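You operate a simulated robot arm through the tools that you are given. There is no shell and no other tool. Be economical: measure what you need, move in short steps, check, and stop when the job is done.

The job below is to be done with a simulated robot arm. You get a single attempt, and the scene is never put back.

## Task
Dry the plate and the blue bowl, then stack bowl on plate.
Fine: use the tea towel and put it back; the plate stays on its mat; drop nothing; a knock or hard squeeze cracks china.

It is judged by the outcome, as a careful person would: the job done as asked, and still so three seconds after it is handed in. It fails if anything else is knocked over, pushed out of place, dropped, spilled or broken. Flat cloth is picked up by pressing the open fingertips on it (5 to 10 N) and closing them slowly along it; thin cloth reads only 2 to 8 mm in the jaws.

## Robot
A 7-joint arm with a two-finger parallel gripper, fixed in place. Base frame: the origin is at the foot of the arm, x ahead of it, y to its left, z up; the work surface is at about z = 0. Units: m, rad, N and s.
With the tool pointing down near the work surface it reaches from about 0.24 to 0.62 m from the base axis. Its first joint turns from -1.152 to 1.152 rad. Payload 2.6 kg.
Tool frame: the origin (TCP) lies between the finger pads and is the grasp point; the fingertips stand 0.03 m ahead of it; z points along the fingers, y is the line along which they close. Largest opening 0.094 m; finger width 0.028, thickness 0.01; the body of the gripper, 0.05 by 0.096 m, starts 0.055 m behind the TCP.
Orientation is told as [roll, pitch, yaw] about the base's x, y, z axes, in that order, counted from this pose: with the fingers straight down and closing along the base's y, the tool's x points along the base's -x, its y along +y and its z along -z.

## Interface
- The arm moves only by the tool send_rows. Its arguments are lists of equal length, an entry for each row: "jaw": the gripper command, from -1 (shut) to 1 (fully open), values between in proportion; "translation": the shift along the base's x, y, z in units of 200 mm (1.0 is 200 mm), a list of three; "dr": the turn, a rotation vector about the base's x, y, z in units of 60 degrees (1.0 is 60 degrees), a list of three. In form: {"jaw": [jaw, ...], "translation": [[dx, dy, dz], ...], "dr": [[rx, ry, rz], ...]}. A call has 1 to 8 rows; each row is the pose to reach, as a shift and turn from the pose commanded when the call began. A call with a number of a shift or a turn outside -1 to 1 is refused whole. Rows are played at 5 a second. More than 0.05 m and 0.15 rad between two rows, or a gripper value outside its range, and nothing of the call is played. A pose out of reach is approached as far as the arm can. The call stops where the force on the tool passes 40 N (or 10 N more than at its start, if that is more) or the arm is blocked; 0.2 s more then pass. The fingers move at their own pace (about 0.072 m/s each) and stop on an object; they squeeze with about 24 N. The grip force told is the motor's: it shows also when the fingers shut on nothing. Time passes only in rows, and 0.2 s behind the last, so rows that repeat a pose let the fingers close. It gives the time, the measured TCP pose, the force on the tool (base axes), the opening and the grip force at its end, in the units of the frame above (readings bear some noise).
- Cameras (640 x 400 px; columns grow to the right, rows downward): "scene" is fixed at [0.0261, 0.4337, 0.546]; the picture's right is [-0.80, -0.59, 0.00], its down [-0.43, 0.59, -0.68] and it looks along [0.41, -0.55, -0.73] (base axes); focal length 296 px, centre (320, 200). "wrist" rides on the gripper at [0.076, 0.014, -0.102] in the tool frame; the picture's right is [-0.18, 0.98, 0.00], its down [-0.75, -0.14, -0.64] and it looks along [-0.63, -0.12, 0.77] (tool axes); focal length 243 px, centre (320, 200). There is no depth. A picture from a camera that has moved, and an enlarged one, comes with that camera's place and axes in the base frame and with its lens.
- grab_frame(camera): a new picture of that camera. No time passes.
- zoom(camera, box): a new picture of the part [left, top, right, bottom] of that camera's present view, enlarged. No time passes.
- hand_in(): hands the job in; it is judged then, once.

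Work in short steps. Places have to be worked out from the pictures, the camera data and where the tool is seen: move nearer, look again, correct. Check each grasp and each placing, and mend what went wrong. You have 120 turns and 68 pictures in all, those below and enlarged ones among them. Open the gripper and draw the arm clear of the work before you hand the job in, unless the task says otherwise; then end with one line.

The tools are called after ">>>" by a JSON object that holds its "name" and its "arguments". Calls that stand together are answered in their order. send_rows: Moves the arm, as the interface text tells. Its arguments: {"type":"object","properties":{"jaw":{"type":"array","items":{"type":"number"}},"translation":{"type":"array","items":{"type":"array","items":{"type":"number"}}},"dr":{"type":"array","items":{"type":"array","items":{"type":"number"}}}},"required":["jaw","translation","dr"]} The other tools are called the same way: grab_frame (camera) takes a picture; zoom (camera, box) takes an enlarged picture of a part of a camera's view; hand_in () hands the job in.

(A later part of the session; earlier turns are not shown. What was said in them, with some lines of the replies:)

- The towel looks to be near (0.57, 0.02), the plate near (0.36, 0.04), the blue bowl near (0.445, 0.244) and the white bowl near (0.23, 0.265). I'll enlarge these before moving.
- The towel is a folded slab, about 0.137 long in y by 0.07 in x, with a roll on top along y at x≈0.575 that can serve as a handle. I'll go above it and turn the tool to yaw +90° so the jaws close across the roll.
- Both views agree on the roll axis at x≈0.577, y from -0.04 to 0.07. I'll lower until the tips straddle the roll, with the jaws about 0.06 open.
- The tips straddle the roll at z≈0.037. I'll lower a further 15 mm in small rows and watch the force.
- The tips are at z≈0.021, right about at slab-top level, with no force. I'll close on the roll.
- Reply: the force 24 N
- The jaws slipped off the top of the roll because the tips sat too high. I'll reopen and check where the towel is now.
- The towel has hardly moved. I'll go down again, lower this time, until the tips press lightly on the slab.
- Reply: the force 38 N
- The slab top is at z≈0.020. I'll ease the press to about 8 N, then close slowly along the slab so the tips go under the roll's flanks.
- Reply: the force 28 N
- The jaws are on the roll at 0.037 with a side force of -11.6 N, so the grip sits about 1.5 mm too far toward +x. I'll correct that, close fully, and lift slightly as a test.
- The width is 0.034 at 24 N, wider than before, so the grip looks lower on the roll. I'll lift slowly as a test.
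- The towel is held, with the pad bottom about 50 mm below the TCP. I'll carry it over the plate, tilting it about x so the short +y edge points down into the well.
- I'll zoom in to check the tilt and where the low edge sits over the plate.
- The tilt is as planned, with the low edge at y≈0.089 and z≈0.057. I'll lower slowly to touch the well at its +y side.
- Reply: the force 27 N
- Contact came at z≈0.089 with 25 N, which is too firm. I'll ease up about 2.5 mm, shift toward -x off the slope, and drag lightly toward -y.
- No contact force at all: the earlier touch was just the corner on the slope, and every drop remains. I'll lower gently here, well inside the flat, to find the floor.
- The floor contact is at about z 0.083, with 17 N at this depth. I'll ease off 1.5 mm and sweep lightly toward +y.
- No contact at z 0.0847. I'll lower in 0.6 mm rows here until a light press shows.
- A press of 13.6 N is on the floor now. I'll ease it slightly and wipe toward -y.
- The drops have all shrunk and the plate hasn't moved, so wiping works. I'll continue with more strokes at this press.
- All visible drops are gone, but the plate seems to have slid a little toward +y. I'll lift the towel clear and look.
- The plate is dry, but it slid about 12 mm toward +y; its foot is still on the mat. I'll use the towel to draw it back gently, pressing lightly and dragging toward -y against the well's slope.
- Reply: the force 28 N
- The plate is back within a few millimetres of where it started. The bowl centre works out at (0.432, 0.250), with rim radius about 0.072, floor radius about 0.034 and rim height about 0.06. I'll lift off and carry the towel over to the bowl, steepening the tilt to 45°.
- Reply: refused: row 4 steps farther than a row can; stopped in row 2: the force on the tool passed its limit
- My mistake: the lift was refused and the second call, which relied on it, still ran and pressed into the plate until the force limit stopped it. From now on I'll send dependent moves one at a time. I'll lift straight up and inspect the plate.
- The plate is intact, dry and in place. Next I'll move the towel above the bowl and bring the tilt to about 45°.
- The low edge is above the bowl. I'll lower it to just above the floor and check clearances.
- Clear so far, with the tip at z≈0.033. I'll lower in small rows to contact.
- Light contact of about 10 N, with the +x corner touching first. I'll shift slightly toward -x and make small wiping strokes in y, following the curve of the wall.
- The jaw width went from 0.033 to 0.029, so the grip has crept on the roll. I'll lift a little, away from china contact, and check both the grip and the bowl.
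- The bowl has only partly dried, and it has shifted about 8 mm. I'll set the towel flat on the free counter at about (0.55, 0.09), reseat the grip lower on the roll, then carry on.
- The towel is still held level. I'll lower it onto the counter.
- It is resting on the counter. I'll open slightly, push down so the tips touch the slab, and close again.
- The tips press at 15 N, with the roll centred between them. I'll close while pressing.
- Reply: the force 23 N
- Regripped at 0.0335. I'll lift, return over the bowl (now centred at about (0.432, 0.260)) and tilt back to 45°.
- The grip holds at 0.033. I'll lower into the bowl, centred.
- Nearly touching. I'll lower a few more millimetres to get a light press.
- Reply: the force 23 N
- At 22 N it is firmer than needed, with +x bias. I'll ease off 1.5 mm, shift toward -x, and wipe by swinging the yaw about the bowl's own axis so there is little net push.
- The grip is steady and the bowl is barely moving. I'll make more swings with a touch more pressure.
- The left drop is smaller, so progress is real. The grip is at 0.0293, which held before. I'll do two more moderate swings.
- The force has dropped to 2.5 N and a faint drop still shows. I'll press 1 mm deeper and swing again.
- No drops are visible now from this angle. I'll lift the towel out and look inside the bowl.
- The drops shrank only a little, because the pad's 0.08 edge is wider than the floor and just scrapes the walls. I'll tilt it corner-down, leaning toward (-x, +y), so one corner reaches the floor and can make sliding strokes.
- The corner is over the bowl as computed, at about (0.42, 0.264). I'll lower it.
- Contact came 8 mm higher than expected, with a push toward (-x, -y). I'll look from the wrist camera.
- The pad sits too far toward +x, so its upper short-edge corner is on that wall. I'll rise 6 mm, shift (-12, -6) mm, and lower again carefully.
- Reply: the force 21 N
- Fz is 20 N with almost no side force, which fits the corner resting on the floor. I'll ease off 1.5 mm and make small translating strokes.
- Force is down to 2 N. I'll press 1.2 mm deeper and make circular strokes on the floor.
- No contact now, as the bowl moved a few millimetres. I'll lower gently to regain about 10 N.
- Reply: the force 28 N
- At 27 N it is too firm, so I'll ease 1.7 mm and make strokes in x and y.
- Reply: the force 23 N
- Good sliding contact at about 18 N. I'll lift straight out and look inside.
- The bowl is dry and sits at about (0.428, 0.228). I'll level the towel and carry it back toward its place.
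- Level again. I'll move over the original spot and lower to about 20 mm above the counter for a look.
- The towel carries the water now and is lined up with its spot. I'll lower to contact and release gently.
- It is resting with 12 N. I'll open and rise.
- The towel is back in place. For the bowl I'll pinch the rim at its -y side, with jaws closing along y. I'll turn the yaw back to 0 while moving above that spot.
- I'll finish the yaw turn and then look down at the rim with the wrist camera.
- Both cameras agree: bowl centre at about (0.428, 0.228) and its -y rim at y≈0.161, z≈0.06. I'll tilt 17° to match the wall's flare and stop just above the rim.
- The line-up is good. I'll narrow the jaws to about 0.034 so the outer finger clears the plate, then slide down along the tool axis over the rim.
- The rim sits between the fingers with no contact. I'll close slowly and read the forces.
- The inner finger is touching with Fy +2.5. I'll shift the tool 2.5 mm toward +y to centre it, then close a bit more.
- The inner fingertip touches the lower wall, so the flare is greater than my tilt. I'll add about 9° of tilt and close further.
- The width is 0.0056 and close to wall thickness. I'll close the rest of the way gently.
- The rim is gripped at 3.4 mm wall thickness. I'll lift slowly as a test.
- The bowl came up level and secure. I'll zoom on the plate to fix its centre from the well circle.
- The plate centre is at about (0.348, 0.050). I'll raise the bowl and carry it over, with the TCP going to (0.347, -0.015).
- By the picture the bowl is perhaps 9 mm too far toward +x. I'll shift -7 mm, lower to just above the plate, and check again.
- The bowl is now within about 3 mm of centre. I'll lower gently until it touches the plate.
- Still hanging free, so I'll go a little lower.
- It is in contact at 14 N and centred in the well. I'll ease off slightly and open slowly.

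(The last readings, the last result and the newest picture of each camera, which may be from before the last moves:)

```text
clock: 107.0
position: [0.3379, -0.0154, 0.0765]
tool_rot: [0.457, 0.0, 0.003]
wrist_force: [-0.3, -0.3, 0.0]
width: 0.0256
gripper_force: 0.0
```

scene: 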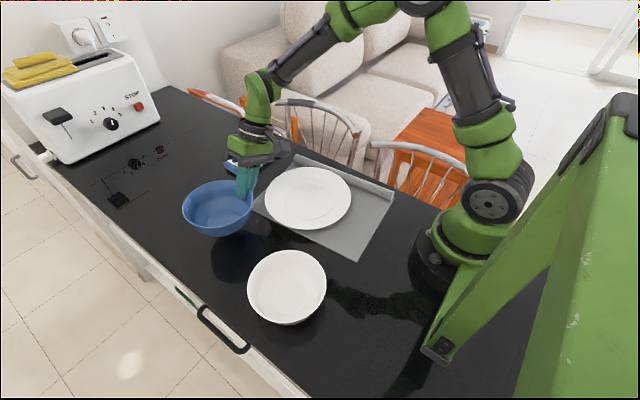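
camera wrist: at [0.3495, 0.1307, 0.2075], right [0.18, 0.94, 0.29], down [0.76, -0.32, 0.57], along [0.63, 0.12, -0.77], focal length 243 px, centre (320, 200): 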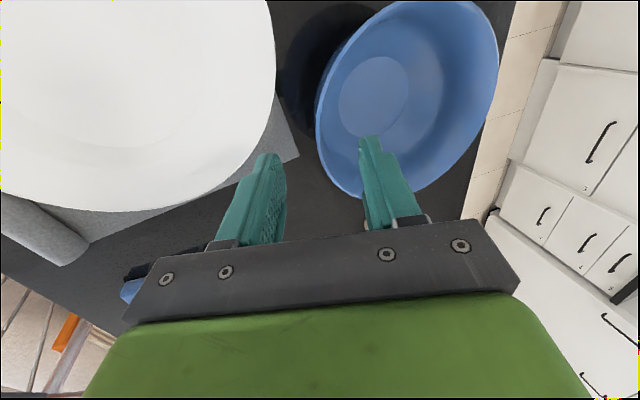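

The bowl is released with no forces. I'll withdraw backwards along the tool axis.

>>> {"name": "send_rows", "arguments": {"jaw": [-0.45, -0.45, -0.45, -0.45, -0.45, -0.45], "translation": [[0, -0.015, 0.03], [0, -0.045, 0.09], [0, -0.1, 0.2], [0, -0.17, 0.35], [0, -0.2, 0.55], [0, -0.2, 0.75]], "dr": [[0, 0, 0], [0, 0, 0], [0, 0, 0], [0, 0, 0], [0, 0, 0], [0, 0, 0]]}}

>>> {"name": "grab_frame", "arguments": {"camera": "scene"}}

>>> {"name": "zoom", "arguments": {"camera": "scene", "box": [200, 120, 400, 250]}}

```text
clock: 108.4
position: [0.3375, -0.0543, 0.2275]
tool_rot: [0.46, 0.003, 0.004]
wrist_force: [0.3, 0.0, 0.2]
width: 0.0259
gripper_force: 0.1
```

```text
6 pictures are left
```

scene: 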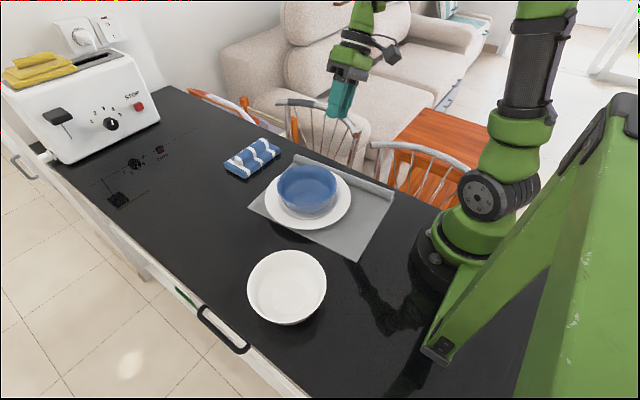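

```text
3.08 times, centred on (300, 185) of scene
camera zoom: at [0.0261, 0.4337, 0.546], right [-0.8, -0.59, 0.0], down [-0.43, 0.59, -0.68], along [0.41, -0.55, -0.73], focal length 911 px, centre (382, 246)
```

zoom: 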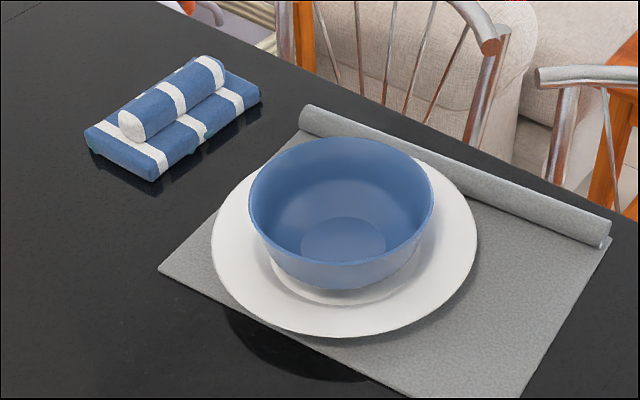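

The bowl stands level and dry in the plate, the plate is on its mat, and the towel is back in place. I'll open the gripper fully and draw the arm clear.

>>> {"name": "send_rows", "arguments": {"jaw": [0, 0.5, 1, 1, 1], "translation": [[0, 0, 0.1], [0, 0, 0.2], [0, -0.1, 0.3], [0, -0.2, 0.35], [0, -0.2, 0.35]], "dr": [[0, 0, 0], [0, 0, 0], [0, 0, 0], [0, 0, 0], [0, 0, 0]]}}

>>> {"name": "grab_frame", "arguments": {"camera": "scene"}}

```text
clock: 109.6
position: [0.3376, -0.0941, 0.2971]
tool_rot: [0.458, 0.001, 0.001]
wrist_force: [-0.1, 0.3, -0.5]
width: 0.0941
gripper_force: 0.1
```

```text
4 pictures are left
```

scene: 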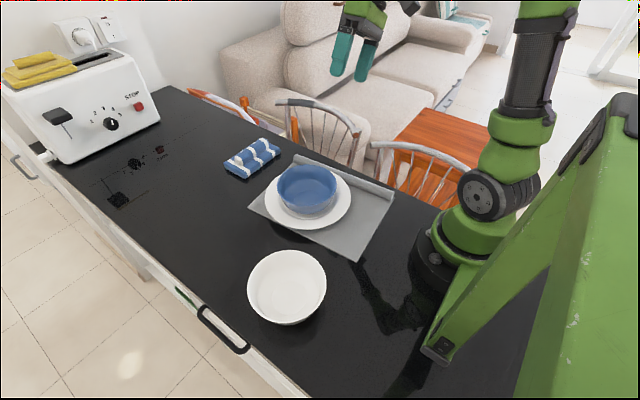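

Everything is stable and the arm is clear, so I'm handing in.

>>> {"name": "hand_in", "arguments": {}}

```text
The job is handed in.
```

The plate and blue bowl look dry, the bowl is stacked on the plate on its mat, and the towel is back in its place; nothing looks cracked, though one bad move pressed the towel into the plate until the 40 N force limit stopped it, and the plate may sit a few millimetres off its start.
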